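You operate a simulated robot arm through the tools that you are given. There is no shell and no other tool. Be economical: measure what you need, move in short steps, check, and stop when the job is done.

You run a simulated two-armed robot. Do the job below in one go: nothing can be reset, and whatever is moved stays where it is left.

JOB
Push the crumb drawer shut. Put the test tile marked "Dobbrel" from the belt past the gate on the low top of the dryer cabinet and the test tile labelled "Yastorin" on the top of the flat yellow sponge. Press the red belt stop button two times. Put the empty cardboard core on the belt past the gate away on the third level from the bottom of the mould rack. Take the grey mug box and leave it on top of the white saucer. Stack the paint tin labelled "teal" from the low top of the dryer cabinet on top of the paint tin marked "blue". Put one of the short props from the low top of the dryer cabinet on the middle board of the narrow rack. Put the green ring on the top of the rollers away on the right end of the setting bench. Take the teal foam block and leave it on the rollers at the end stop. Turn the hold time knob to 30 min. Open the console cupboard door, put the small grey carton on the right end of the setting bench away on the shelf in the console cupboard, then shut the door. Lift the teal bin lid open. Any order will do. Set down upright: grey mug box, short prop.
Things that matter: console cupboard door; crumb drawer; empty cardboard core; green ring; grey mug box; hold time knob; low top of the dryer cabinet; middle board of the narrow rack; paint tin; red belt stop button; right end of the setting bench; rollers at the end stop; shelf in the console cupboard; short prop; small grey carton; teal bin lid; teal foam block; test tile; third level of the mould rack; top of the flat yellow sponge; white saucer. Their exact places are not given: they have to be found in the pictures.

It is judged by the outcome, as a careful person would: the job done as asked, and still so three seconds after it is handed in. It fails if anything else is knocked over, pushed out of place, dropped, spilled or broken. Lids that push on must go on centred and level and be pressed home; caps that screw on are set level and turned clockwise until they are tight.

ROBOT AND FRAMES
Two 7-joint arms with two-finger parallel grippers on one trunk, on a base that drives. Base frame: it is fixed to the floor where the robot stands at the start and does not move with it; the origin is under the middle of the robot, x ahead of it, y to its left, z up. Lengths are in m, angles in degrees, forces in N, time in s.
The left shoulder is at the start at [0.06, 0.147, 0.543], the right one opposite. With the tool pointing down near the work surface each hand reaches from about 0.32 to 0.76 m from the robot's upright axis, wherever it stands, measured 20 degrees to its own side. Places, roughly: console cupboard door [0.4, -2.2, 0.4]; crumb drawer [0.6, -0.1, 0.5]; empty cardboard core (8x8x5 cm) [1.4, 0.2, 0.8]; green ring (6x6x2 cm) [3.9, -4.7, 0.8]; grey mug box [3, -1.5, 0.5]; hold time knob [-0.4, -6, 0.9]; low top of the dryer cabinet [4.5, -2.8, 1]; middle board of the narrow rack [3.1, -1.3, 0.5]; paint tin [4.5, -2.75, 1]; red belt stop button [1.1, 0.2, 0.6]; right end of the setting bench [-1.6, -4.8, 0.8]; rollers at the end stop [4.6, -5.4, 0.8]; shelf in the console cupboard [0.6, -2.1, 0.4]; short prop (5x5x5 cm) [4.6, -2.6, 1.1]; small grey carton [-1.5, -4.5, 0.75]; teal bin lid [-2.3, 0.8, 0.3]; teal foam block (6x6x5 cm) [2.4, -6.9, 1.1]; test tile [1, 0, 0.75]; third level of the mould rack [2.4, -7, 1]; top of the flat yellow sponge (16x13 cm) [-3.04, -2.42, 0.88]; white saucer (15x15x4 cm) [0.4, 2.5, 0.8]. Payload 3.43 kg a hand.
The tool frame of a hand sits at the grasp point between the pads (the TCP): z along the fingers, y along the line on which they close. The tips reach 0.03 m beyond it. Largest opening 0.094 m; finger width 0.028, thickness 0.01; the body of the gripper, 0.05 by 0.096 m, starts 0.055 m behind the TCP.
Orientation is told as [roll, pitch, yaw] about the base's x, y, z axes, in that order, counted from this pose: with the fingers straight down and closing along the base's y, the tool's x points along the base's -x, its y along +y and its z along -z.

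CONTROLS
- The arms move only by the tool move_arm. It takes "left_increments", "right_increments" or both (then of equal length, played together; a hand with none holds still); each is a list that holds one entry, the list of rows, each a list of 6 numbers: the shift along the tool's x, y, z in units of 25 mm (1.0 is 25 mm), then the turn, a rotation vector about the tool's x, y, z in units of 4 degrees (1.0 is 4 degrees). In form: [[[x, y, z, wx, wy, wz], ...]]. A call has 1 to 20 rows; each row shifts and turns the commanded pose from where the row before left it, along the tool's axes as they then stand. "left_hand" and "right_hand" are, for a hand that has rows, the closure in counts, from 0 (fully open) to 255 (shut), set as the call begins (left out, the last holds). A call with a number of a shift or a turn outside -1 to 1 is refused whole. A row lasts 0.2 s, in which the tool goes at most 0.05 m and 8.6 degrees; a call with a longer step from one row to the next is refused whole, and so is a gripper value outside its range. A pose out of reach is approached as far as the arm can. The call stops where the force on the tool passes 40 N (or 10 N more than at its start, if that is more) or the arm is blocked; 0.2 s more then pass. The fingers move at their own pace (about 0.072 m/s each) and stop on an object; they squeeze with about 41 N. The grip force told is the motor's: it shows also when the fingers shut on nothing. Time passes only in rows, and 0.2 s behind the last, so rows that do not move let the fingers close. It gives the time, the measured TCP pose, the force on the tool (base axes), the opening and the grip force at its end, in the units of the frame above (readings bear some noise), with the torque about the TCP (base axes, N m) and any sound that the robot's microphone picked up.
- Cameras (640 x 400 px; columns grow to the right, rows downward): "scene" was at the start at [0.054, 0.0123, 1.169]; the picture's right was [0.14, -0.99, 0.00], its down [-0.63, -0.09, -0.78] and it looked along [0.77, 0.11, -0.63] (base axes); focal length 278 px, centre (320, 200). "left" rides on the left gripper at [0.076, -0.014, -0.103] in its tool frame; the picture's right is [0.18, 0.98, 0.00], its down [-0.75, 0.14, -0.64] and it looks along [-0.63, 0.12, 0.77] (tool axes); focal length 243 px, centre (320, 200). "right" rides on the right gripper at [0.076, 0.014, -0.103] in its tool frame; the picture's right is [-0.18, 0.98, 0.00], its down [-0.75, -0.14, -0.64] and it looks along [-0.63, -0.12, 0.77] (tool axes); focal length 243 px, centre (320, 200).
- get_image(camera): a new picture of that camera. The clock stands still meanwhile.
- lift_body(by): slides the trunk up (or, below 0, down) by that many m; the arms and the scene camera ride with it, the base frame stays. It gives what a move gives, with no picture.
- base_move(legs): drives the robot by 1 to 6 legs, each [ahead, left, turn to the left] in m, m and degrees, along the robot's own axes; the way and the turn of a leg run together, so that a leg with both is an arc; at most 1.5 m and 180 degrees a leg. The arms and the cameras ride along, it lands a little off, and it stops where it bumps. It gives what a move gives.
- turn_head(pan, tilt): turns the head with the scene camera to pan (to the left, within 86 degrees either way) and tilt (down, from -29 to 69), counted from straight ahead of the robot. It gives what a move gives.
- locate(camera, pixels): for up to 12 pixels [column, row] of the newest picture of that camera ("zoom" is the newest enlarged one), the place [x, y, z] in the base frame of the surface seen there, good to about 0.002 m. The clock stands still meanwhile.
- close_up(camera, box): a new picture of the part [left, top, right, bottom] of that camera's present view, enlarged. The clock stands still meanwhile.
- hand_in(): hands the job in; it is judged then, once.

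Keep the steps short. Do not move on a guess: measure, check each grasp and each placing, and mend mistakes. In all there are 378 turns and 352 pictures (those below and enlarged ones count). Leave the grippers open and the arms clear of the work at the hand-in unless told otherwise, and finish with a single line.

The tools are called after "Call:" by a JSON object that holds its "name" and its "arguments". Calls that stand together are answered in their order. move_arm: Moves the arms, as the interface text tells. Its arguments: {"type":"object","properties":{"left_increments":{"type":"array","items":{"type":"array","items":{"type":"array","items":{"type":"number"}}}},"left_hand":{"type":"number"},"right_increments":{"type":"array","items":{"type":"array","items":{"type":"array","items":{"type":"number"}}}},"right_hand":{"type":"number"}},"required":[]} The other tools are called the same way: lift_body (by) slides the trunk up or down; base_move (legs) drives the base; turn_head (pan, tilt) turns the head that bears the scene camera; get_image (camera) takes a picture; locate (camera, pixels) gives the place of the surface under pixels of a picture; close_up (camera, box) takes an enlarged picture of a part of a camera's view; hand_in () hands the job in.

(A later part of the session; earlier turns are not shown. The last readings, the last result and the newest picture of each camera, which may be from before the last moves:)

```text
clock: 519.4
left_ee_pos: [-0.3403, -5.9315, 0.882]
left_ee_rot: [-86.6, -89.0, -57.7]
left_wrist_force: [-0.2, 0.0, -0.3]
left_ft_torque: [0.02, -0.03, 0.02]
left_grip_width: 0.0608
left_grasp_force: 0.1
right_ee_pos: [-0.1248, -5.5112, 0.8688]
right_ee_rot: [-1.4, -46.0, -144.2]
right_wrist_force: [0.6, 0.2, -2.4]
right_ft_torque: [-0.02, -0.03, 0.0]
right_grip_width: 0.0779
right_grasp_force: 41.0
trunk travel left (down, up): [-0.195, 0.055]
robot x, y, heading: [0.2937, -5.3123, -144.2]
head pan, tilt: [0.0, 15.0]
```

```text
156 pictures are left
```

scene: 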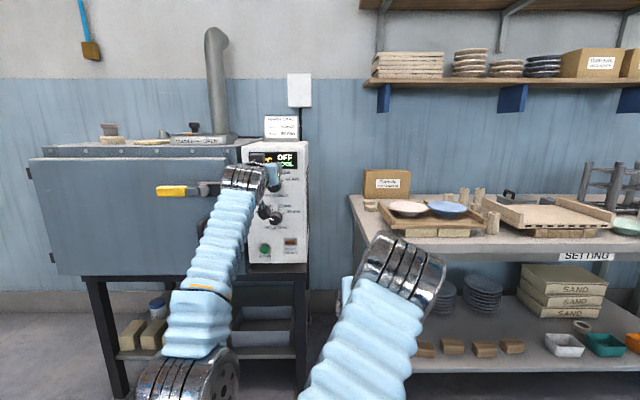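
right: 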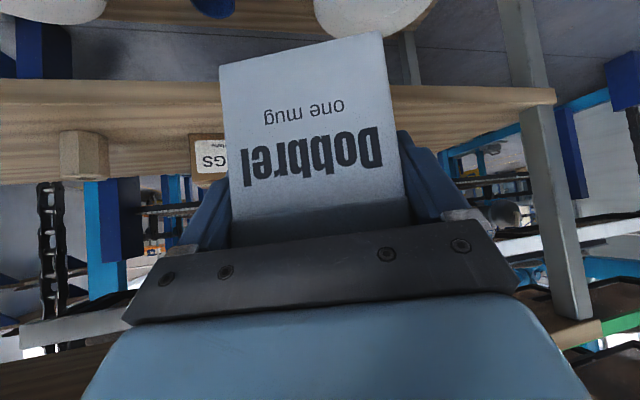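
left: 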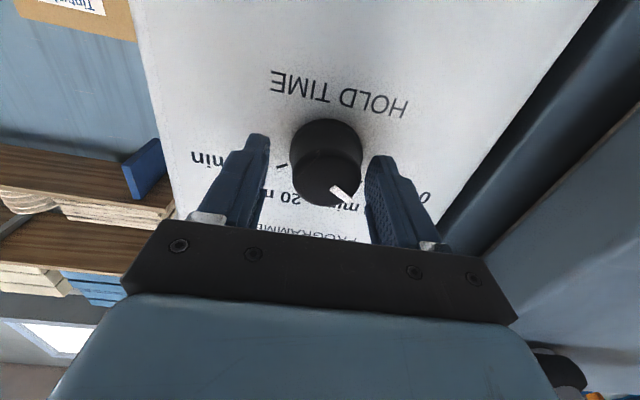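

Fingers straddle the knob. Close and turn clockwise.

Call:
{"name": "move_arm", "arguments": {"left_increments": [[[0, 0, 0, 0, 0, 0], [0, 0, 0, 0, 0, 0], [0, 0, 0, 0, 0, 0]]], "left_hand": 255}}

Call:
{"name": "move_arm", "arguments": {"left_increments": [[[0, 0, 0, 0, 0, 1], [0, 0, 0, 0, 0, 1], [0, 0, 0, 0, 0, 1], [0, 0, 0, 0, 0, 1], [0, 0, 0, 0, 0, 1]]]}}

Call:
{"name": "get_image", "arguments": {"camera": "left"}}

```text
clock: 520.2
left_ee_pos: [-0.3372, -5.9356, 0.8829]
left_ee_rot: [-87.2, -89.1, -56.9]
left_wrist_force: [9.3, -19.8, 2.9]
left_ft_torque: [-0.1, -0.25, 0.98]
left_grip_width: 0.0438
left_grasp_force: 45.1
right_ee_pos: [-0.1239, -5.5133, 0.8689]
right_ee_rot: [-1.3, -46.0, -144.2]
right_wrist_force: [0.6, -1.1, -3.3]
right_ft_torque: [0.01, -0.02, 0.0]
right_grip_width: 0.0784
right_grasp_force: 40.8
trunk travel left (down, up): [-0.195, 0.055]
robot x, y, heading: [0.2906, -5.3118, -144.6]
head pan, tilt: [0.0, 15.0]
```

```text
clock: 521.4
left_ee_pos: [-0.3371, -5.9368, 0.8833]
left_ee_rot: [90.1, -71.1, 125.9]
left_wrist_force: [16.4, -26.5, 9.5]
left_ft_torque: [0.16, -0.06, 1.16]
left_grip_width: 0.044
left_grasp_force: 45.0
right_ee_pos: [-0.1227, -5.5125, 0.8692]
right_ee_rot: [-1.4, -46.0, -144.1]
right_wrist_force: [-0.5, -0.5, -2.2]
right_ft_torque: [0.04, 0.0, 0.01]
right_grip_width: 0.0782
right_grasp_force: 40.9
trunk travel left (down, up): [-0.195, 0.055]
robot x, y, heading: [0.295, -5.3133, -144.3]
head pan, tilt: [0.0, 15.0]
```

```text
155 pictures are left
```

left: 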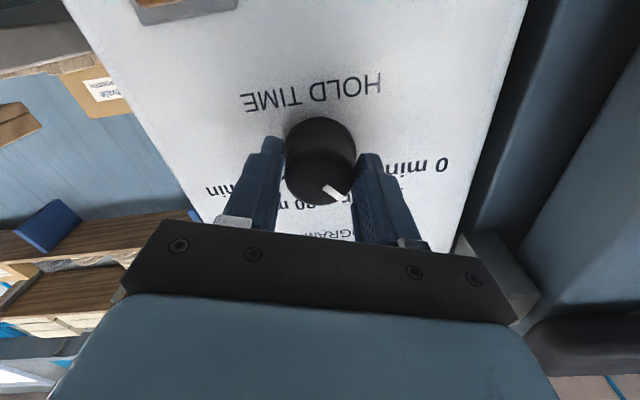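

Knob turns with the hand. Shift ~4 mm left to relieve side load and continue turning.

Call:
{"name": "move_arm", "arguments": {"left_increments": [[[0.055, 0.15, 0, 0, 0, 0], [0, 0, 0, 0, 0, 1], [0, 0, 0, 0, 0, 1], [0, 0, 0, 0, 0, 1], [0, 0, 0, 0, 0, 1], [0, 0, 0, 0, 0, 1], [0, 0, 0, 0, 0, 1], [0, 0, 0, 0, 0, 1], [0, 0, 0, 0, 0, 1], [0, 0, 0, 0, 0, 1], [0, 0, 0, 0, 0, 1], [0, 0, 0, 0, 0, 1], [0, 0, 0, 0, 0, 1], [0, 0, 0, 0, 0, 1]]]}}

Call:
{"name": "get_image", "arguments": {"camera": "left"}}

```text
clock: 524.4
left_ee_pos: [-0.3352, -5.9371, 0.8849]
left_ee_rot: [90.0, -19.1, 125.7]
left_wrist_force: [5.1, -24.2, 13.7]
left_ft_torque: [-0.2, 0.33, 0.75]
left_grip_width: 0.0437
left_grasp_force: 45.4
right_ee_pos: [-0.1231, -5.513, 0.8677]
right_ee_rot: [-1.3, -46.0, -144.0]
right_wrist_force: [0.7, 0.0, -3.5]
right_ft_torque: [0.02, -0.04, 0.0]
right_grip_width: 0.0779
right_grasp_force: 40.9
trunk travel left (down, up): [-0.195, 0.055]
robot x, y, heading: [0.2928, -5.3101, -144.5]
head pan, tilt: [0.0, 15.0]
```

```text
154 pictures are left
```

left: 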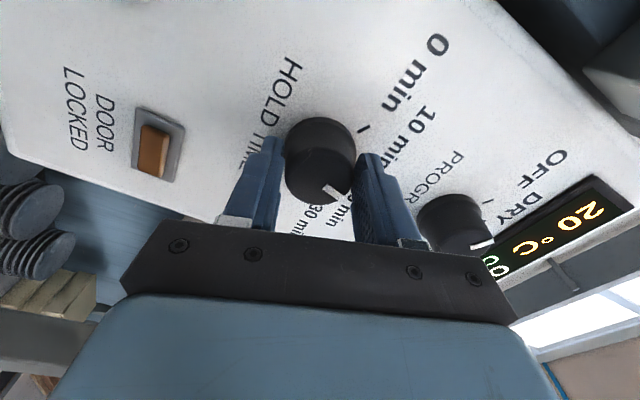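

72° done; 48° more.

Call:
{"name": "move_arm", "arguments": {"left_increments": [[[0, 0, 0, 0, 0, 1], [0, 0, 0, 0, 0, 1], [0, 0, 0, 0, 0, 1], [0, 0, 0, 0, 0, 1], [0, 0, 0, 0, 0, 1], [0, 0, 0, 0, 0, 1], [0, 0, 0, 0, 0, 1], [0, 0, 0, 0, 0, 1], [0, 0, 0, 0, 0, 1], [0, 0, 0, 0, 0, 1], [0, 0, 0, 0, 0, 1], [0, 0, 0, 0, 0, 1]]]}}

Call:
{"name": "get_image", "arguments": {"camera": "left"}}

```text
clock: 527.0
left_ee_pos: [-0.3361, -5.9356, 0.8862]
left_ee_rot: [90.1, 29.0, 125.7]
left_wrist_force: [5.4, -15.9, 21.0]
left_ft_torque: [-0.22, 0.35, 0.01]
left_grip_width: 0.0434
left_grasp_force: 45.0
right_ee_pos: [-0.1232, -5.5122, 0.8699]
right_ee_rot: [-1.4, -46.2, -144.2]
right_wrist_force: [0.9, 0.5, -2.6]
right_ft_torque: [0.03, -0.01, 0.0]
right_grip_width: 0.078
right_grasp_force: 40.7
trunk travel left (down, up): [-0.195, 0.055]
robot x, y, heading: [0.293, -5.3074, -144.6]
head pan, tilt: [0.0, 15.0]
```

```text
153 pictures are left
```

left: 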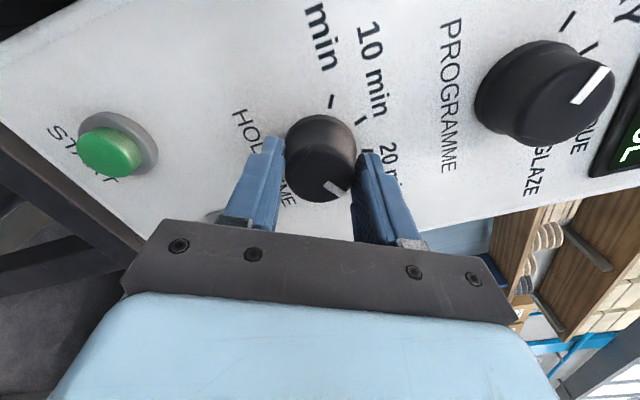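

Turned 120°. Open partly, back off and check the pointer.

Call:
{"name": "move_arm", "arguments": {"left_increments": [[[0, 0, 0, 0, 0, 0], [0, 0, 0, 0, 0, 0], [0, 0, 0, 0, 0, 0]]], "left_hand": 90}}

Call:
{"name": "base_move", "arguments": {"legs": [[-0.25, 0, 0]]}}

Call:
{"name": "close_up", "arguments": {"camera": "left", "box": [200, 0, 520, 200]}}

Call:
{"name": "get_image", "arguments": {"camera": "scene"}}

```text
clock: 527.8
left_ee_pos: [-0.3381, -5.9364, 0.8816]
left_ee_rot: [89.8, 29.0, 125.6]
left_wrist_force: [-0.1, 0.3, 0.3]
left_ft_torque: [0.02, 0.02, -0.03]
left_grip_width: 0.0607
left_grasp_force: 0.0
right_ee_pos: [-0.1252, -5.5121, 0.8676]
right_ee_rot: [-1.3, -46.0, -144.2]
right_wrist_force: [0.0, -0.1, -2.8]
right_ft_torque: [0.01, 0.0, -0.01]
right_grip_width: 0.078
right_grasp_force: 40.8
trunk travel left (down, up): [-0.195, 0.055]
robot x, y, heading: [0.2916, -5.308, -144.5]
head pan, tilt: [0.0, 15.0]
```

```text
clock: 529.6
left_ee_pos: [-0.1354, -5.789, 0.8822]
left_ee_rot: [89.9, 28.9, 125.5]
left_wrist_force: [-0.4, 0.3, 0.9]
left_ft_torque: [0.02, -0.01, 0.01]
left_grip_width: 0.061
left_grasp_force: 0.0
right_ee_pos: [0.0789, -5.3657, 0.8679]
right_ee_rot: [-1.3, -46.0, -144.4]
right_wrist_force: [0.4, -0.3, -2.4]
right_ft_torque: [0.02, -0.01, 0.0]
right_grip_width: 0.0781
right_grasp_force: 41.7
trunk travel left (down, up): [-0.195, 0.055]
robot x, y, heading: [0.498, -5.1678, -144.6]
head pan, tilt: [0.0, 15.0]
```

```text
2.00 times, centred on (360, 100) of left
```

zoom: 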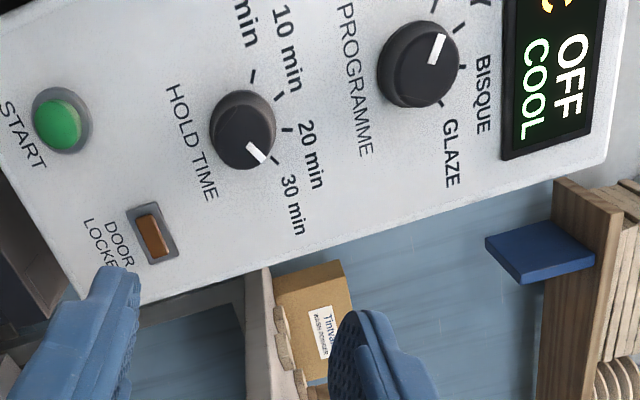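

```text
151 pictures are left
```

scene: 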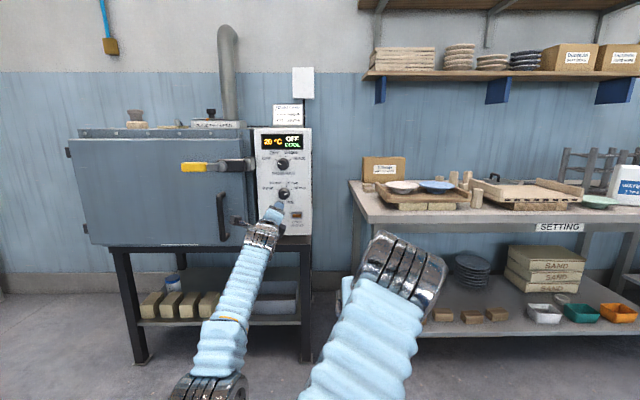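

Call:
{"name": "close_up", "arguments": {"camera": "scene", "box": [262, 178, 308, 208]}}

```text
13.33 times, centred on (285, 193) of scene
```

zoom: 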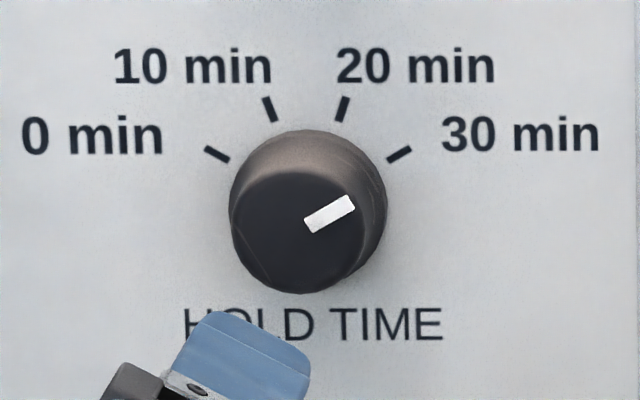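

Hold time is at 30 min. Un-roll the left hand, restore trunk, and head to the console cupboard.

Call:
{"name": "move_arm", "arguments": {"left_increments": [[[0, 0, 0, 0, 0, -1], [0, 0, 0, 0, 0, -1], [0, 0, 0, 0, 0, -1], [0, 0, 0, 0, 0, -1], [0, 0, 0, 0, 0, -1], [0, 0, 0, 0, 0, -1], [0, 0, 0, 0, 0, -1], [0, 0, 0, 0, 0, -1], [0, 0, 0, 0, 0, -1], [0, 0, 0, 0, 0, -1], [0, 0, 0, 0, 0, -1], [0, 0, 0, 0, 0, -1], [0, 0, 0, 0, 0, -1], [0, 0, 0, 0, 0, -1], [0, 0, 0, 0, 0, -1], [0, 0, 0, 0, 0, -1], [0, 0, 0, 0, 0, -1], [0, 0, 0, 0, 0, -1], [0, 0, 0, 0, 0, -1], [0, 0, 0, 0, 0, -1]]]}}

Call:
{"name": "move_arm", "arguments": {"left_increments": [[[0, 0, 0, 0, 0, -1], [0, 0, 0, 0, 0, -1], [0, 0, 0, 0, 0, -1], [0, 0, 0, 0, 0, -1], [0, 0, 0, 0, 0, -1], [0, 0, 0, 0, 0, -1], [0, 0, 0, 0, 0, -1], [0, 0, 0, 0, 0, -1], [0, 0, 0, 0, 0, -1], [0, 0, 0, 0, 0, -1], [0, 0, 0, 0, 1, 0], [0, 0, 0, 0, 1, 0], [0, 0, 0, 0, 1, 0], [0, 0, 0, 0, 1, 0], [0, 0, 0, 0, 1, 0], [0, 0, 0, 0, 1, 0], [0, 0, 0, 0, 1, 0], [0, 0, 0, 0, 1, 0]]], "left_hand": 0}}

Call:
{"name": "lift_body", "arguments": {"by": 0.055}}

Call:
{"name": "move_arm", "arguments": {"left_increments": [[[0.45, 0, -0.9, 0, 0, 0], [0.45, 0, -0.9, 0, 0, 0], [0.45, 0, -0.9, 0, 0, 0], [0.45, 0, -0.9, 0, 0, 0], [0.45, 0, -0.9, 0, 0, 0], [0.45, 0, -0.9, 0, 0, 0], [0.45, 0, -0.9, 0, 0, 0], [0.45, 0, -0.9, 0, 0, 0], [0.45, 0, -0.9, 0, 0, 0], [0.45, 0, -0.9, 0, 0, 0]]]}}

```text
clock: 533.8
left_ee_pos: [-0.1362, -5.7901, 0.8815]
left_ee_rot: [89.8, -51.1, 125.7]
left_wrist_force: [0.0, 0.0, -0.3]
left_ft_torque: [-0.01, 0.01, -0.01]
left_grip_width: 0.0608
left_grasp_force: 0.0
right_ee_pos: [0.0769, -5.3665, 0.8687]
right_ee_rot: [-1.4, -46.0, -144.4]
right_wrist_force: [0.3, 0.1, -2.2]
right_ft_torque: [0.02, -0.02, 0.0]
right_grip_width: 0.0778
right_grasp_force: 41.0
trunk travel left (down, up): [-0.195, 0.055]
robot x, y, heading: [0.4956, -5.1669, -144.7]
head pan, tilt: [0.0, 15.0]
```

```text
clock: 537.6
left_ee_pos: [-0.0711, -5.779, 0.8421]
left_ee_rot: [-2.1, -57.8, -142.8]
left_wrist_force: [0.6, 0.0, -0.7]
left_ft_torque: [-0.01, 0.0, 0.0]
left_grip_width: 0.0941
left_grasp_force: 0.1
left hand out of reach, approached as far as the arm can: row 11, 12, 13, 14, 15, 16, 17, 18
right_ee_pos: [0.0789, -5.3658, 0.8675]
right_ee_rot: [-1.3, -46.0, -144.4]
right_wrist_force: [1.1, -0.6, -2.9]
right_ft_torque: [0.02, 0.0, 0.01]
right_grip_width: 0.0781
right_grasp_force: 41.5
trunk travel left (down, up): [-0.195, 0.055]
robot x, y, heading: [0.496, -5.167, -144.8]
head pan, tilt: [0.0, 15.0]
```

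```text
clock: 538.6
left_ee_pos: [-0.0723, -5.7777, 0.8966]
left_ee_rot: [-1.9, -57.8, -142.8]
left_wrist_force: [0.4, 0.6, -0.9]
left_ft_torque: [0.04, 0.0, 0.02]
left_grip_width: 0.094
left_grasp_force: 0.1
right_ee_pos: [0.0784, -5.3652, 0.923]
right_ee_rot: [-1.3, -46.1, -144.4]
right_wrist_force: [-0.3, -0.1, -3.0]
right_ft_torque: [0.0, 0.0, 0.03]
right_grip_width: 0.0782
right_grasp_force: 40.9
trunk travel left (down, up): [-0.25, 0.0]
robot x, y, heading: [0.5025, -5.1668, -144.6]
head pan, tilt: [0.0, 15.0]
```

```text
clock: 540.8
left_ee_pos: [0.0037, -5.7145, 1.0319]
left_ee_rot: [-1.9, -57.8, -142.9]
left_wrist_force: [-0.4, -0.9, 0.6]
left_ft_torque: [0.0, -0.01, 0.01]
left_grip_width: 0.094
left_grasp_force: 0.1
left hand out of reach, approached as far as the arm can: row 1, 2, 3, 4, 5, 6, 7, 8, 9, 10
right_ee_pos: [0.0793, -5.3651, 0.9226]
right_ee_rot: [-1.4, -46.0, -144.4]
right_wrist_force: [0.1, 0.2, -4.3]
right_ft_torque: [0.02, -0.01, 0.01]
right_grip_width: 0.0781
right_grasp_force: 41.1
trunk travel left (down, up): [-0.25, 0.0]
robot x, y, heading: [0.497, -5.1662, -144.4]
head pan, tilt: [0.0, 15.0]
```

Call:
{"name": "move_arm", "arguments": {"left_increments": [[[0, 0, 0, 0, 1, 0], [0, 0, 0, 0, 1, 0], [0, 0, 0, 0, 1, 0], [0, 0, 0, 0, 1, 0], [0.4, 0, -0.9, 0, 0, 0], [0.4, 0, -0.9, 0, 0, 0], [0.4, 0, -0.9, 0, 0, 0], [0.4, 0, -0.9, 0, 0, 0], [0.4, 0, -0.9, 0, 0, 0], [0.6, 0, -0.7, 0, 0, 0], [0.6, 0, -0.7, 0, 0, 0], [0.6, 0, -0.7, 0, 0, 0], [0.6, 0, -0.7, 0, 0, 0], [0.6, 0, -0.7, 0, 0, 0], [0.6, 0, -0.7, 0, 0, 0]]]}}

Call:
{"name": "base_move", "arguments": {"legs": [[0, 0, 180], [0.3, 1.2, 0], [0, 1.25, 0.5]]}}

Call:
{"name": "turn_head", "arguments": {"pan": 0, "tilt": 30}}

Call:
{"name": "get_image", "arguments": {"camera": "scene"}}

```text
clock: 544.0
left_ee_pos: [0.1418, -5.5762, 1.1105]
left_ee_rot: [-1.4, -41.8, -143.5]
left_wrist_force: [0.1, -0.2, -0.1]
left_ft_torque: [-0.02, -0.01, 0.0]
left_grip_width: 0.0938
left_grasp_force: 0.0
left hand out of reach, approached as far as the arm can: row 1, 2, 3, 4, 5, 6, 7, 8, 9, 10, 11, 12, 13, 14, 15
right_ee_pos: [0.0788, -5.3653, 0.9239]
right_ee_rot: [-1.3, -46.1, -144.4]
right_wrist_force: [-1.2, -0.5, -2.3]
right_ft_torque: [0.0, 0.0, 0.0]
right_grip_width: 0.078
right_grasp_force: 40.9
trunk travel left (down, up): [-0.25, 0.0]
robot x, y, heading: [0.4977, -5.169, -144.5]
head pan, tilt: [0.0, 15.0]
```

```text
clock: 563.5
left_ee_pos: [-0.3216, -2.558, 1.111]
left_ee_rot: [-1.4, -41.8, 37.4]
left_wrist_force: [-1.1, -1.3, 0.5]
left_ft_torque: [0.0, 0.01, -0.01]
left_grip_width: 0.0939
left_grasp_force: 0.2
right_ee_pos: [-0.2548, -2.766, 0.9231]
right_ee_rot: [-1.3, -46.1, 36.6]
right_wrist_force: [0.1, -1.0, -2.5]
right_ft_torque: [-0.05, 0.05, -0.01]
right_grip_width: 0.0783
right_grasp_force: 40.8
trunk travel left (down, up): [-0.25, 0.0]
robot x, y, heading: [-0.6705, -2.9712, 36.4]
head pan, tilt: [0.0, 15.0]
```

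```text
clock: 564.3
left_ee_pos: [-0.3206, -2.5569, 1.109]
left_ee_rot: [-1.4, -41.8, 37.5]
left_wrist_force: [-0.7, 0.4, 0.7]
left_ft_torque: [-0.01, 0.01, 0.01]
left_grip_width: 0.0938
left_grasp_force: 0.1
right_ee_pos: [-0.2549, -2.7662, 0.9228]
right_ee_rot: [-1.3, -46.0, 36.6]
right_wrist_force: [0.3, -0.9, -3.2]
right_ft_torque: [-0.03, 0.02, 0.03]
right_grip_width: 0.0781
right_grasp_force: 40.9
trunk travel left (down, up): [-0.25, 0.0]
robot x, y, heading: [-0.6717, -2.9747, 36.0]
head pan, tilt: [0.0, 30.0]
```

```text
149 pictures are left
```

scene: 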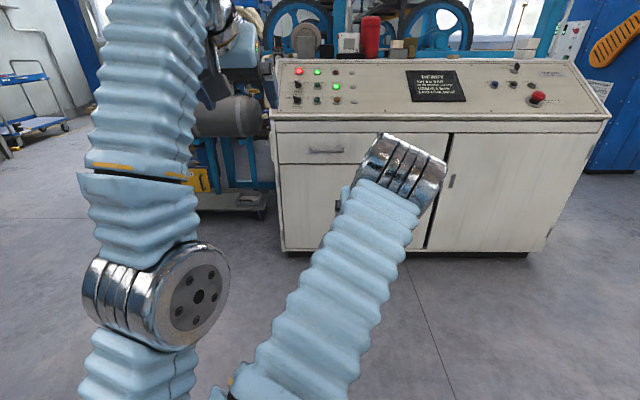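

Call:
{"name": "base_move", "arguments": {"legs": [[0, 0.3, 0]]}}

Call:
{"name": "turn_head", "arguments": {"pan": -15, "tilt": 30}}

Call:
{"name": "get_image", "arguments": {"camera": "scene"}}

```text
clock: 566.4
left_ee_pos: [-0.4981, -2.3157, 1.1101]
left_ee_rot: [-1.4, -41.8, 37.4]
left_wrist_force: [-0.2, 0.1, 0.3]
left_ft_torque: [-0.04, -0.05, -0.02]
left_grip_width: 0.0938
left_grasp_force: 0.1
right_ee_pos: [-0.4315, -2.5241, 0.9236]
right_ee_rot: [-1.2, -45.9, 36.5]
right_wrist_force: [-0.9, -0.7, -3.3]
right_ft_torque: [0.01, 0.02, 0.02]
right_grip_width: 0.0783
right_grasp_force: 41.2
trunk travel left (down, up): [-0.25, 0.0]
robot x, y, heading: [-0.8479, -2.7287, 36.2]
head pan, tilt: [0.0, 30.0]
```

```text
clock: 567.1
left_ee_pos: [-0.4984, -2.3151, 1.1099]
left_ee_rot: [-1.4, -41.8, 37.4]
left_wrist_force: [0.1, 0.5, 0.5]
left_ft_torque: [-0.02, 0.0, -0.02]
left_grip_width: 0.094
left_grasp_force: 0.0
right_ee_pos: [-0.4328, -2.5237, 0.9232]
right_ee_rot: [-1.3, -46.0, 36.5]
right_wrist_force: [-0.8, 0.0, -4.1]
right_ft_torque: [-0.05, 0.05, 0.03]
right_grip_width: 0.0778
right_grasp_force: 41.2
trunk travel left (down, up): [-0.25, 0.0]
robot x, y, heading: [-0.8468, -2.7329, 36.1]
head pan, tilt: [-15.0, 30.0]
```

```text
148 pictures are left
```

scene: 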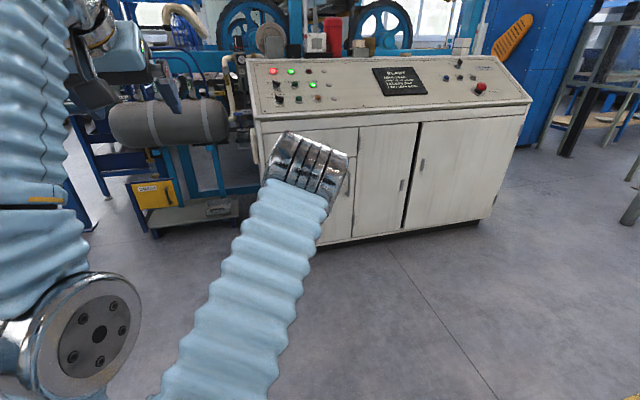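

Call:
{"name": "locate", "arguments": {"camera": "scene", "pixels": [[347, 183], [402, 185], [422, 165], [358, 200], [356, 130], [415, 130], [405, 225], [350, 240], [380, 180], [335, 230], [340, 150], [440, 200]]}}

Call:
{"name": "close_up", "arguments": {"camera": "scene", "box": [240, 90, 520, 250]}}

```text
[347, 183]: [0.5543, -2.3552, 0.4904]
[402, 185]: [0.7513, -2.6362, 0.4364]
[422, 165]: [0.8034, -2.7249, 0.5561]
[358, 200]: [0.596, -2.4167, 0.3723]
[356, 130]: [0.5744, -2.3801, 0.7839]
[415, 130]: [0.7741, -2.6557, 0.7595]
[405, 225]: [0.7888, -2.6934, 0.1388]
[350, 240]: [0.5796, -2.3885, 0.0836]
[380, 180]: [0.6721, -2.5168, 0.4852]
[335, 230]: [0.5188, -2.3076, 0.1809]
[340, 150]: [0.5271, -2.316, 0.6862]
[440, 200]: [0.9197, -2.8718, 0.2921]
```

```text
2.29 times, centred on (380, 170) of scene
```

zoom: 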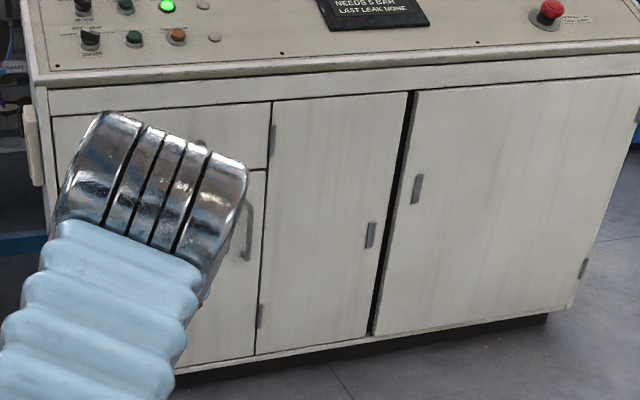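

The target is the left door (under the drawer): bar handle near its right edge at (0.554,−2.355,0.49), hinged on its left. Position the robot to its right.

Call:
{"name": "base_move", "arguments": {"legs": [[0, -0.65, 0], [0.35, 0, 0]]}}

Call:
{"name": "turn_head", "arguments": {"pan": 5, "tilt": 42}}

Call:
{"name": "get_image", "arguments": {"camera": "scene"}}

```text
clock: 572.6
left_ee_pos: [0.1647, -2.6251, 1.1097]
left_ee_rot: [-1.5, -41.8, 38.3]
left_wrist_force: [0.5, 0.2, 1.1]
left_ft_torque: [-0.02, -0.02, -0.04]
left_grip_width: 0.094
left_grasp_force: 0.1
right_ee_pos: [0.2345, -2.8333, 0.9229]
right_ee_rot: [-1.3, -46.0, 37.3]
right_wrist_force: [0.8, 0.5, -3.2]
right_ft_torque: [-0.02, 0.04, 0.03]
right_grip_width: 0.078
right_grasp_force: 41.3
trunk travel left (down, up): [-0.25, 0.0]
robot x, y, heading: [-0.1787, -3.0464, 37.3]
head pan, tilt: [-15.0, 30.0]
```

```text
clock: 573.5
left_ee_pos: [0.1642, -2.6255, 1.1103]
left_ee_rot: [-1.4, -41.8, 38.3]
left_wrist_force: [0.0, 0.5, 0.7]
left_ft_torque: [0.02, 0.01, 0.0]
left_grip_width: 0.094
left_grasp_force: 0.0
right_ee_pos: [0.2327, -2.8341, 0.9223]
right_ee_rot: [-1.3, -45.9, 37.3]
right_wrist_force: [-0.9, 0.5, -2.8]
right_ft_torque: [-0.01, 0.01, 0.0]
right_grip_width: 0.0784
right_grasp_force: 41.0
trunk travel left (down, up): [-0.25, 0.0]
robot x, y, heading: [-0.1775, -3.0433, 37.2]
head pan, tilt: [5.0, 42.0]
```

```text
146 pictures are left
```

scene: 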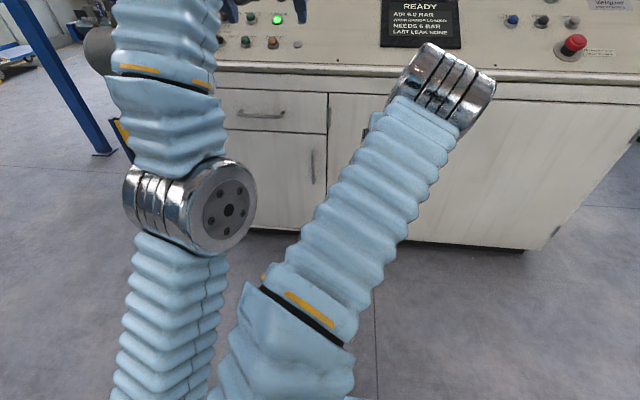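

Call:
{"name": "close_up", "arguments": {"camera": "scene", "box": [210, 80, 370, 240]}}

Call:
{"name": "locate", "arguments": {"camera": "scene", "pixels": [[312, 150], [313, 165], [313, 182], [300, 165], [326, 190], [300, 230], [230, 225], [230, 150], [300, 133], [332, 190], [222, 180]]}}

```text
2.50 times, centred on (290, 160) of scene
```

zoom: 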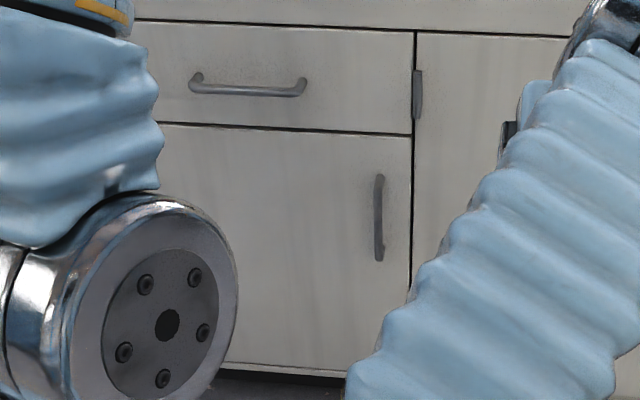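

```text
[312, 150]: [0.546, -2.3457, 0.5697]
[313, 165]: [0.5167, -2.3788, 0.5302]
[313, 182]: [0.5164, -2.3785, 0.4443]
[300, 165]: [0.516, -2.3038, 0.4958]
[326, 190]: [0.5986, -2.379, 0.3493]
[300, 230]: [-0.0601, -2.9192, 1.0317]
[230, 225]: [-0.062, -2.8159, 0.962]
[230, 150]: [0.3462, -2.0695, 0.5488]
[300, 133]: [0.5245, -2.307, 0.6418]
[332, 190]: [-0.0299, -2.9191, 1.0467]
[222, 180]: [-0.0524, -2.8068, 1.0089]
```

Handle bar at (0.517,−2.379), z 0.44–0.56. Lower the left hand in front of it.

Call:
{"name": "move_arm", "arguments": {"left_increments": [[[0.894, -0.055, 1, 0, 0, 0], [0.894, -0.055, 1, 0, 0, 0], [0.894, -0.055, 1, 0, 0, 0], [0.894, -0.055, 1, 0, 0, 0], [0.894, -0.055, 1, 0, 0, 0], [0.894, -0.055, 1, 0, 0, 0], [0.894, -0.055, 1, 0, 0, 0], [0.894, -0.055, 1, 0, 0, 0], [0.894, -0.055, 1, 0, 0, 0], [0.894, -0.055, 1, 0, 0, 0], [0.894, -0.055, 1, 0, 0, 0], [0.894, -0.055, 1, 0, 0, 0], [0.894, -0.055, 1, 0, 0, 0], [0.894, -0.055, 1, 0, 0, 0], [0.894, -0.055, 1, 0, 0, 0], [0.894, -0.055, 1, 0, 0, 0], [0.894, -0.055, 1, 0, 0, 0], [0.894, -0.055, 1, 0, 0, 0]]]}}

Call:
{"name": "get_image", "arguments": {"camera": "scene"}}

Call:
{"name": "get_image", "arguments": {"camera": "left"}}

```text
clock: 577.3
left_ee_pos: [0.4409, -2.5477, 0.7627]
left_ee_rot: [-1.3, -41.8, 38.4]
left_wrist_force: [-0.6, 0.4, 0.3]
left_ft_torque: [0.03, -0.02, -0.01]
left_grip_width: 0.0941
left_grasp_force: 0.1
left hand out of reach, approached as far as the arm can: row 1, 2, 3, 4, 5, 6, 7, 8, 9, 10, 11, 12, 13, 14, 15, 16, 17, 18
right_ee_pos: [0.2329, -2.8335, 0.9244]
right_ee_rot: [-1.4, -46.0, 37.3]
right_wrist_force: [-0.2, -1.0, -2.9]
right_ft_torque: [0.02, -0.01, 0.04]
right_grip_width: 0.0782
right_grasp_force: 41.3
trunk travel left (down, up): [-0.25, 0.0]
robot x, y, heading: [-0.1762, -3.0458, 37.5]
head pan, tilt: [5.0, 42.0]
```

```text
144 pictures are left
```

scene: 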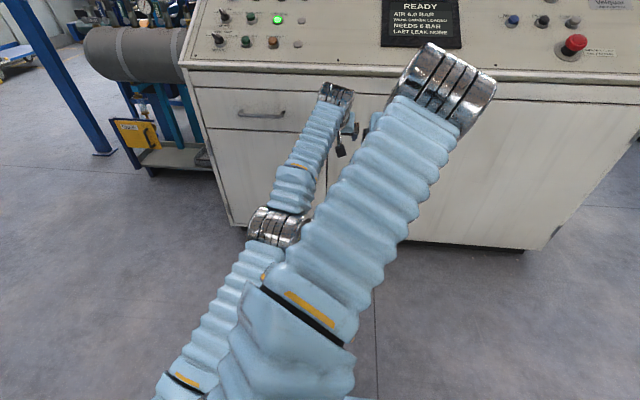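

```text
143 pictures are left
```

left: 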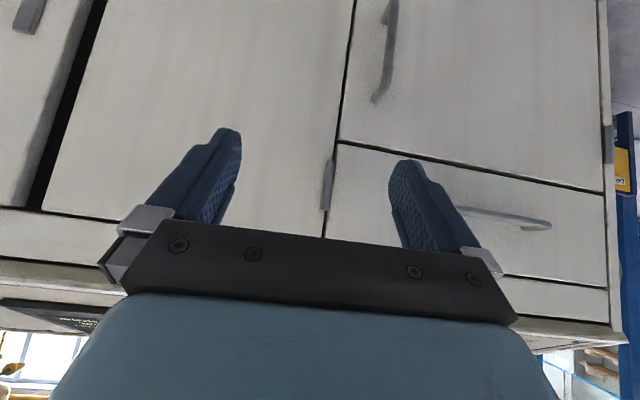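

The arm is at a joint limit, so use the trunk: lower 0.25 m, then base left 9 cm and ahead 9 cm.

Call:
{"name": "lift_body", "arguments": {"by": -0.25}}

Call:
{"name": "base_move", "arguments": {"legs": [[0, 0.09, -1.3], [0.09, 0, 0]]}}

Call:
{"name": "get_image", "arguments": {"camera": "left"}}

Call:
{"name": "get_image", "arguments": {"camera": "scene"}}

```text
clock: 579.9
left_ee_pos: [0.4406, -2.5471, 0.5125]
left_ee_rot: [-1.3, -41.8, 38.3]
left_wrist_force: [0.0, 1.0, -0.5]
left_ft_torque: [0.02, 0.0, -0.02]
left_grip_width: 0.0943
left_grasp_force: 0.1
right_ee_pos: [0.2344, -2.8335, 0.6731]
right_ee_rot: [-1.2, -46.0, 37.4]
right_wrist_force: [-0.9, 0.1, -2.8]
right_ft_torque: [-0.01, 0.02, 0.0]
right_grip_width: 0.0781
right_grasp_force: 40.8
trunk travel left (down, up): [0.0, 0.25]
robot x, y, heading: [-0.1785, -3.0496, 37.0]
head pan, tilt: [5.0, 42.0]
```

```text
clock: 581.7
left_ee_pos: [0.4711, -2.4367, 0.5122]
left_ee_rot: [-1.4, -41.9, 36.9]
left_wrist_force: [0.7, 0.0, -0.4]
left_ft_torque: [-0.03, 0.03, -0.01]
left_grip_width: 0.0939
left_grasp_force: 0.0
right_ee_pos: [0.2579, -2.7177, 0.6733]
right_ee_rot: [-1.3, -46.0, 36.0]
right_wrist_force: [0.6, -0.1, -3.1]
right_ft_torque: [-0.01, 0.01, -0.02]
right_grip_width: 0.0783
right_grasp_force: 40.8
trunk travel left (down, up): [0.0, 0.25]
robot x, y, heading: [-0.1649, -2.9179, 35.7]
head pan, tilt: [5.0, 42.0]
```

```text
142 pictures are left
```

left: 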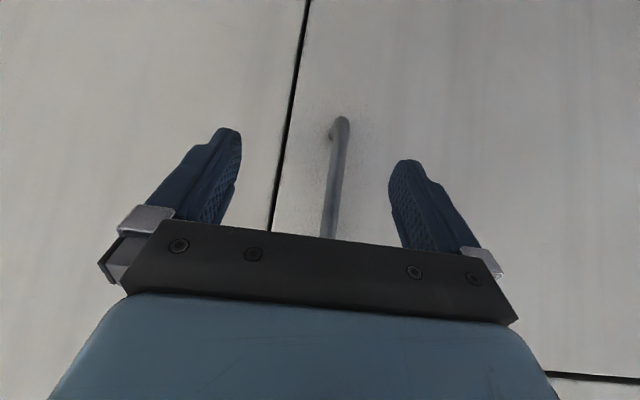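

```text
141 pictures are left
```

scene: 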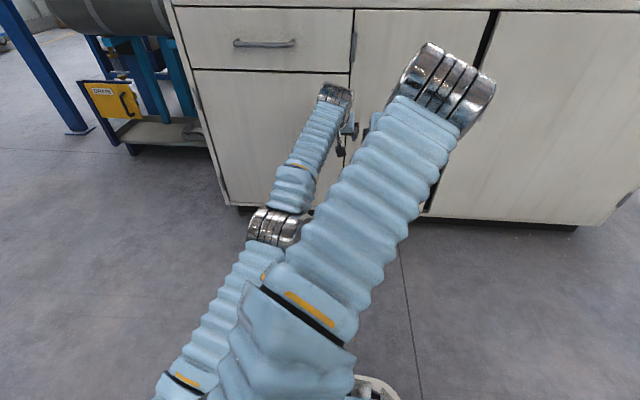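

Handle is between the fingers. Base left 1.5 cm, ahead 6.5 cm, then close.

Call:
{"name": "base_move", "arguments": {"legs": [[0, 0.015, 0], [0.062, 0, 0]]}}

Call:
{"name": "get_image", "arguments": {"camera": "left"}}

```text
clock: 583.0
left_ee_pos: [0.5128, -2.3883, 0.5122]
left_ee_rot: [-1.2, -41.8, 37.0]
left_wrist_force: [-0.3, 0.0, -0.5]
left_ft_torque: [-0.03, 0.01, 0.01]
left_grip_width: 0.094
left_grasp_force: 0.0
right_ee_pos: [0.301, -2.6687, 0.6733]
right_ee_rot: [-1.2, -46.0, 36.0]
right_wrist_force: [0.4, -0.2, -3.3]
right_ft_torque: [0.0, 0.06, -0.03]
right_grip_width: 0.0783
right_grasp_force: 40.6
trunk travel left (down, up): [0.0, 0.25]
robot x, y, heading: [-0.1179, -2.8729, 35.6]
head pan, tilt: [5.0, 42.0]
```

```text
140 pictures are left
```

left: 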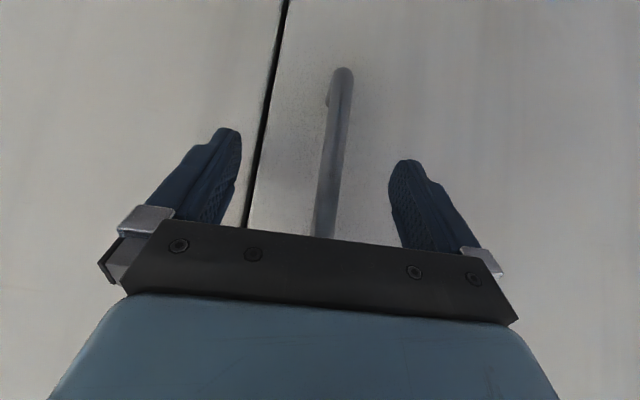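

Call:
{"name": "move_arm", "arguments": {"left_increments": [[[0, 0, 0, 0, 0, 0], [0, 0, 0, 0, 0, 0], [0, 0, 0, 0, 0, 0], [0, 0, 0, 0, 0, 0], [0, 0, 0, 0, 0, 0]]], "left_hand": 255}}

Call:
{"name": "base_move", "arguments": {"legs": [[-0.08, 0.01, 0]]}}

Call:
{"name": "get_image", "arguments": {"camera": "scene"}}

```text
clock: 584.3
left_ee_pos: [0.5101, -2.3823, 0.5121]
left_ee_rot: [-0.5, -41.7, 36.8]
left_wrist_force: [-5.4, 0.0, 0.4]
left_ft_torque: [1.01, 0.7, 0.12]
left_grip_width: 0.0138
left_grasp_force: 45.0
right_ee_pos: [0.2994, -2.6674, 0.6724]
right_ee_rot: [-1.2, -46.0, 36.1]
right_wrist_force: [1.3, -0.7, -2.3]
right_ft_torque: [0.02, -0.01, 0.01]
right_grip_width: 0.0781
right_grasp_force: 41.5
trunk travel left (down, up): [0.0, 0.25]
robot x, y, heading: [-0.117, -2.8735, 35.8]
head pan, tilt: [5.0, 42.0]
stopped in row 5 (left hand): the force on the tool passed its limit at 41 N (the readings are from after the stop); the commanded pose is now the measured one
```

```text
clock: 585.3
left_ee_pos: [0.4371, -2.4184, 0.5122]
left_ee_rot: [-0.4, -41.7, 37.2]
left_wrist_force: [-12.2, 33.3, 3.4]
left_ft_torque: [0.74, 1.22, 0.54]
left_grip_width: 0.0138
left_grasp_force: 45.2
right_ee_pos: [0.2277, -2.7059, 0.6731]
right_ee_rot: [-1.3, -45.9, 36.2]
right_wrist_force: [0.5, -0.3, -3.0]
right_ft_torque: [-0.01, 0.03, -0.01]
right_grip_width: 0.0778
right_grasp_force: 40.8
trunk travel left (down, up): [0.0, 0.25]
robot x, y, heading: [-0.1892, -2.9129, 35.8]
head pan, tilt: [5.0, 42.0]
```

```text
139 pictures are left
```

scene: 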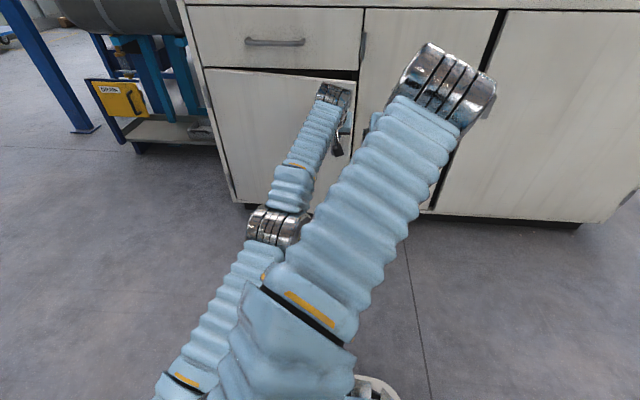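

The door swings. Continue the arc: back and left.

Call:
{"name": "base_move", "arguments": {"legs": [[-0.05, 0.03, 0], [-0.06, 0.035, 0]]}}

Call:
{"name": "get_image", "arguments": {"camera": "scene"}}

```text
clock: 586.4
left_ee_pos: [0.3861, -2.4329, 0.5126]
left_ee_rot: [-0.8, -41.6, 36.3]
left_wrist_force: [0.0, -0.9, 3.3]
left_ft_torque: [0.72, 1.33, -0.03]
left_grip_width: 0.0135
left_grasp_force: 44.6
right_ee_pos: [0.1725, -2.7107, 0.6722]
right_ee_rot: [-1.2, -45.9, 35.9]
right_wrist_force: [-0.4, -0.3, -2.5]
right_ft_torque: [-0.02, 0.03, -0.01]
right_grip_width: 0.0781
right_grasp_force: 41.2
trunk travel left (down, up): [0.0, 0.25]
robot x, y, heading: [-0.2482, -2.9155, 35.7]
head pan, tilt: [5.0, 42.0]
stopped in leg 1: the force on the tool passed its limit at 50 N (the readings are from after the stop); the commanded pose is now the measured one
```

```text
138 pictures are left
```

scene: 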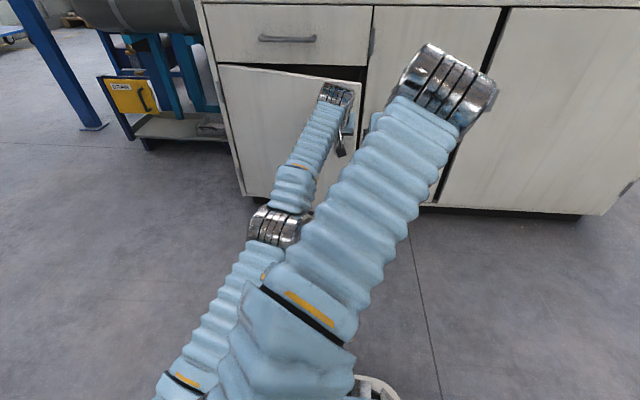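

Call:
{"name": "base_move", "arguments": {"legs": [[-0.072, 0.044, 0]]}}

Call:
{"name": "base_move", "arguments": {"legs": [[-0.057, 0.05, 0]]}}

Call:
{"name": "get_image", "arguments": {"camera": "scene"}}

```text
clock: 587.5
left_ee_pos: [0.302, -2.4427, 0.5121]
left_ee_rot: [-1.1, -41.5, 36.2]
left_wrist_force: [1.5, -38.1, -1.2]
left_ft_torque: [0.41, 0.96, -0.54]
left_grip_width: 0.014
left_grasp_force: 44.5
right_ee_pos: [0.0884, -2.7199, 0.6732]
right_ee_rot: [-1.1, -46.0, 35.8]
right_wrist_force: [-0.4, 0.6, -2.8]
right_ft_torque: [-0.02, 0.03, 0.01]
right_grip_width: 0.0781
right_grasp_force: 41.1
trunk travel left (down, up): [0.0, 0.25]
robot x, y, heading: [-0.3293, -2.9205, 36.0]
head pan, tilt: [5.0, 42.0]
```

```text
clock: 588.5
left_ee_pos: [0.2294, -2.4393, 0.5107]
left_ee_rot: [-1.3, -41.4, 36.2]
left_wrist_force: [-5.1, -32.5, 1.3]
left_ft_torque: [0.7, 0.83, -0.4]
left_grip_width: 0.0141
left_grasp_force: 45.4
right_ee_pos: [0.0132, -2.7128, 0.6731]
right_ee_rot: [-1.0, -46.0, 35.9]
right_wrist_force: [0.4, 0.8, -2.9]
right_ft_torque: [0.0, 0.03, -0.02]
right_grip_width: 0.0783
right_grasp_force: 40.7
trunk travel left (down, up): [0.0, 0.25]
robot x, y, heading: [-0.4037, -2.9154, 35.8]
head pan, tilt: [5.0, 42.0]
```

```text
137 pictures are left
```

scene: 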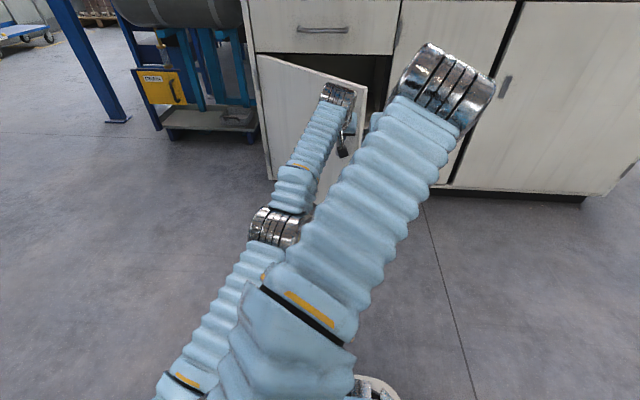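

Call:
{"name": "base_move", "arguments": {"legs": [[-0.05, 0.05, 0]]}}

Call:
{"name": "base_move", "arguments": {"legs": [[-0.04, 0.062, 0]]}}

Call:
{"name": "base_move", "arguments": {"legs": [[-0.03, 0.07, 0]]}}

Call:
{"name": "get_image", "arguments": {"camera": "scene"}}

```text
clock: 589.5
left_ee_pos: [0.1578, -2.4255, 0.5115]
left_ee_rot: [-1.2, -41.5, 36.3]
left_wrist_force: [9.4, 30.9, 8.7]
left_ft_torque: [1.37, 0.65, 0.35]
left_grip_width: 0.0141
left_grasp_force: 45.2
right_ee_pos: [-0.0576, -2.7017, 0.6718]
right_ee_rot: [-1.3, -46.0, 36.0]
right_wrist_force: [1.0, 0.0, -3.2]
right_ft_torque: [-0.02, 0.04, -0.01]
right_grip_width: 0.0781
right_grasp_force: 41.0
trunk travel left (down, up): [0.0, 0.25]
robot x, y, heading: [-0.4768, -2.9052, 35.2]
head pan, tilt: [5.0, 42.0]
```

```text
clock: 590.6
left_ee_pos: [0.089, -2.3984, 0.5125]
left_ee_rot: [-1.2, -41.5, 36.1]
left_wrist_force: [3.7, 6.3, -1.0]
left_ft_torque: [0.92, 0.82, 0.04]
left_grip_width: 0.014
left_grasp_force: 45.1
right_ee_pos: [-0.1253, -2.6745, 0.6725]
right_ee_rot: [-1.2, -45.9, 35.8]
right_wrist_force: [0.6, -0.4, -2.4]
right_ft_torque: [0.0, 0.04, 0.01]
right_grip_width: 0.0782
right_grasp_force: 40.6
trunk travel left (down, up): [0.0, 0.25]
robot x, y, heading: [-0.5407, -2.8765, 35.5]
head pan, tilt: [5.0, 42.0]
```

```text
clock: 591.6
left_ee_pos: [0.0245, -2.3564, 0.5126]
left_ee_rot: [-0.9, -41.7, 36.3]
left_wrist_force: [11.8, 16.1, -0.7]
left_ft_torque: [1.08, 0.55, 0.08]
left_grip_width: 0.0141
left_grasp_force: 45.1
right_ee_pos: [-0.1897, -2.6346, 0.6724]
right_ee_rot: [-1.3, -45.9, 35.7]
right_wrist_force: [-0.3, 0.1, -3.8]
right_ft_torque: [-0.04, 0.04, 0.03]
right_grip_width: 0.0781
right_grasp_force: 41.1
trunk travel left (down, up): [0.0, 0.25]
robot x, y, heading: [-0.6118, -2.8366, 35.8]
head pan, tilt: [5.0, 42.0]
```

```text
136 pictures are left
```

scene: 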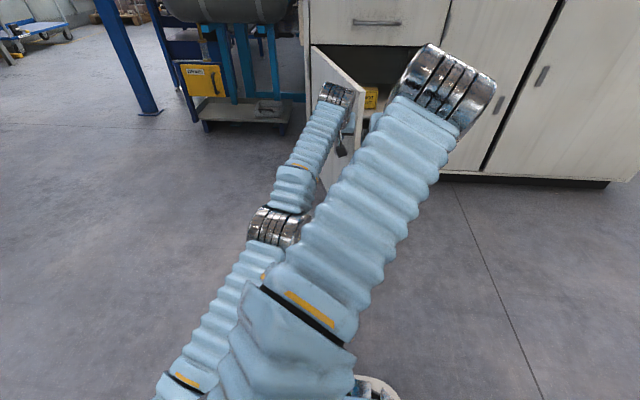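

Call:
{"name": "base_move", "arguments": {"legs": [[-0.01, 0.078, 0]]}}

Call:
{"name": "move_arm", "arguments": {"left_increments": [[[0, 0, 0, 0, 0, 0], [0, 0, 0, 0, 0, 0], [0, 0, 0, 0, 0, 0]]], "left_hand": 0}}

Call:
{"name": "base_move", "arguments": {"legs": [[-0.15, 0, 0]]}}

Call:
{"name": "get_image", "arguments": {"camera": "scene"}}

Call:
{"name": "get_image", "arguments": {"camera": "left"}}

```text
clock: 592.5
left_ee_pos: [-0.0041, -2.3313, 0.5129]
left_ee_rot: [-0.9, -41.3, 35.8]
left_wrist_force: [-3.0, -1.8, 1.2]
left_ft_torque: [0.85, 0.97, -0.02]
left_grip_width: 0.014
left_grasp_force: 44.8
right_ee_pos: [-0.2183, -2.6042, 0.6724]
right_ee_rot: [-1.1, -45.8, 35.8]
right_wrist_force: [-0.3, 0.1, -3.8]
right_ft_torque: [-0.02, 0.06, -0.03]
right_grip_width: 0.078
right_grasp_force: 41.2
trunk travel left (down, up): [0.0, 0.25]
robot x, y, heading: [-0.637, -2.8058, 35.8]
head pan, tilt: [5.0, 42.0]
stopped in leg 1: the force on the tool passed its limit at 58 N (the readings are from after the stop); the commanded pose is now the measured one
```

```text
clock: 593.4
left_ee_pos: [-0.0039, -2.3315, 0.5124]
left_ee_rot: [-1.2, -41.2, 35.9]
left_wrist_force: [1.0, 0.1, 0.5]
left_ft_torque: [0.02, 0.0, -0.03]
left_grip_width: 0.0942
left_grasp_force: 0.0
right_ee_pos: [-0.2186, -2.6038, 0.6717]
right_ee_rot: [-1.2, -45.8, 35.7]
right_wrist_force: [0.1, 0.1, -3.8]
right_ft_torque: [-0.02, 0.03, -0.02]
right_grip_width: 0.0785
right_grasp_force: 41.3
trunk travel left (down, up): [0.0, 0.25]
robot x, y, heading: [-0.6337, -2.8083, 35.4]
head pan, tilt: [5.0, 42.0]
```

```text
clock: 594.7
left_ee_pos: [-0.1275, -2.4173, 0.5119]
left_ee_rot: [-1.1, -41.4, 36.0]
left_wrist_force: [0.4, -1.1, 0.5]
left_ft_torque: [0.02, 0.0, 0.0]
left_grip_width: 0.094
left_grasp_force: 0.0
right_ee_pos: [-0.3418, -2.6914, 0.6716]
right_ee_rot: [-1.3, -45.8, 35.9]
right_wrist_force: [-0.3, 0.2, -3.1]
right_ft_torque: [0.0, 0.03, 0.0]
right_grip_width: 0.0783
right_grasp_force: 40.8
trunk travel left (down, up): [0.0, 0.25]
robot x, y, heading: [-0.7605, -2.8944, 35.8]
head pan, tilt: [5.0, 42.0]
```

```text
135 pictures are left
```

scene: 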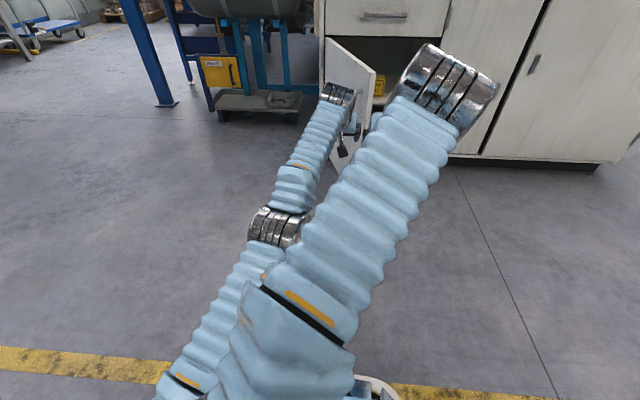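

```text
134 pictures are left
```

left: 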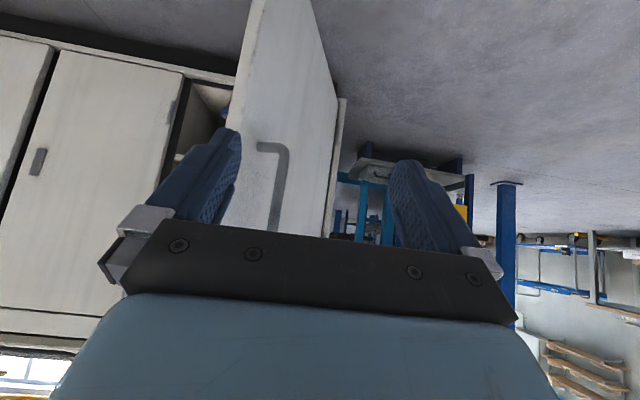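

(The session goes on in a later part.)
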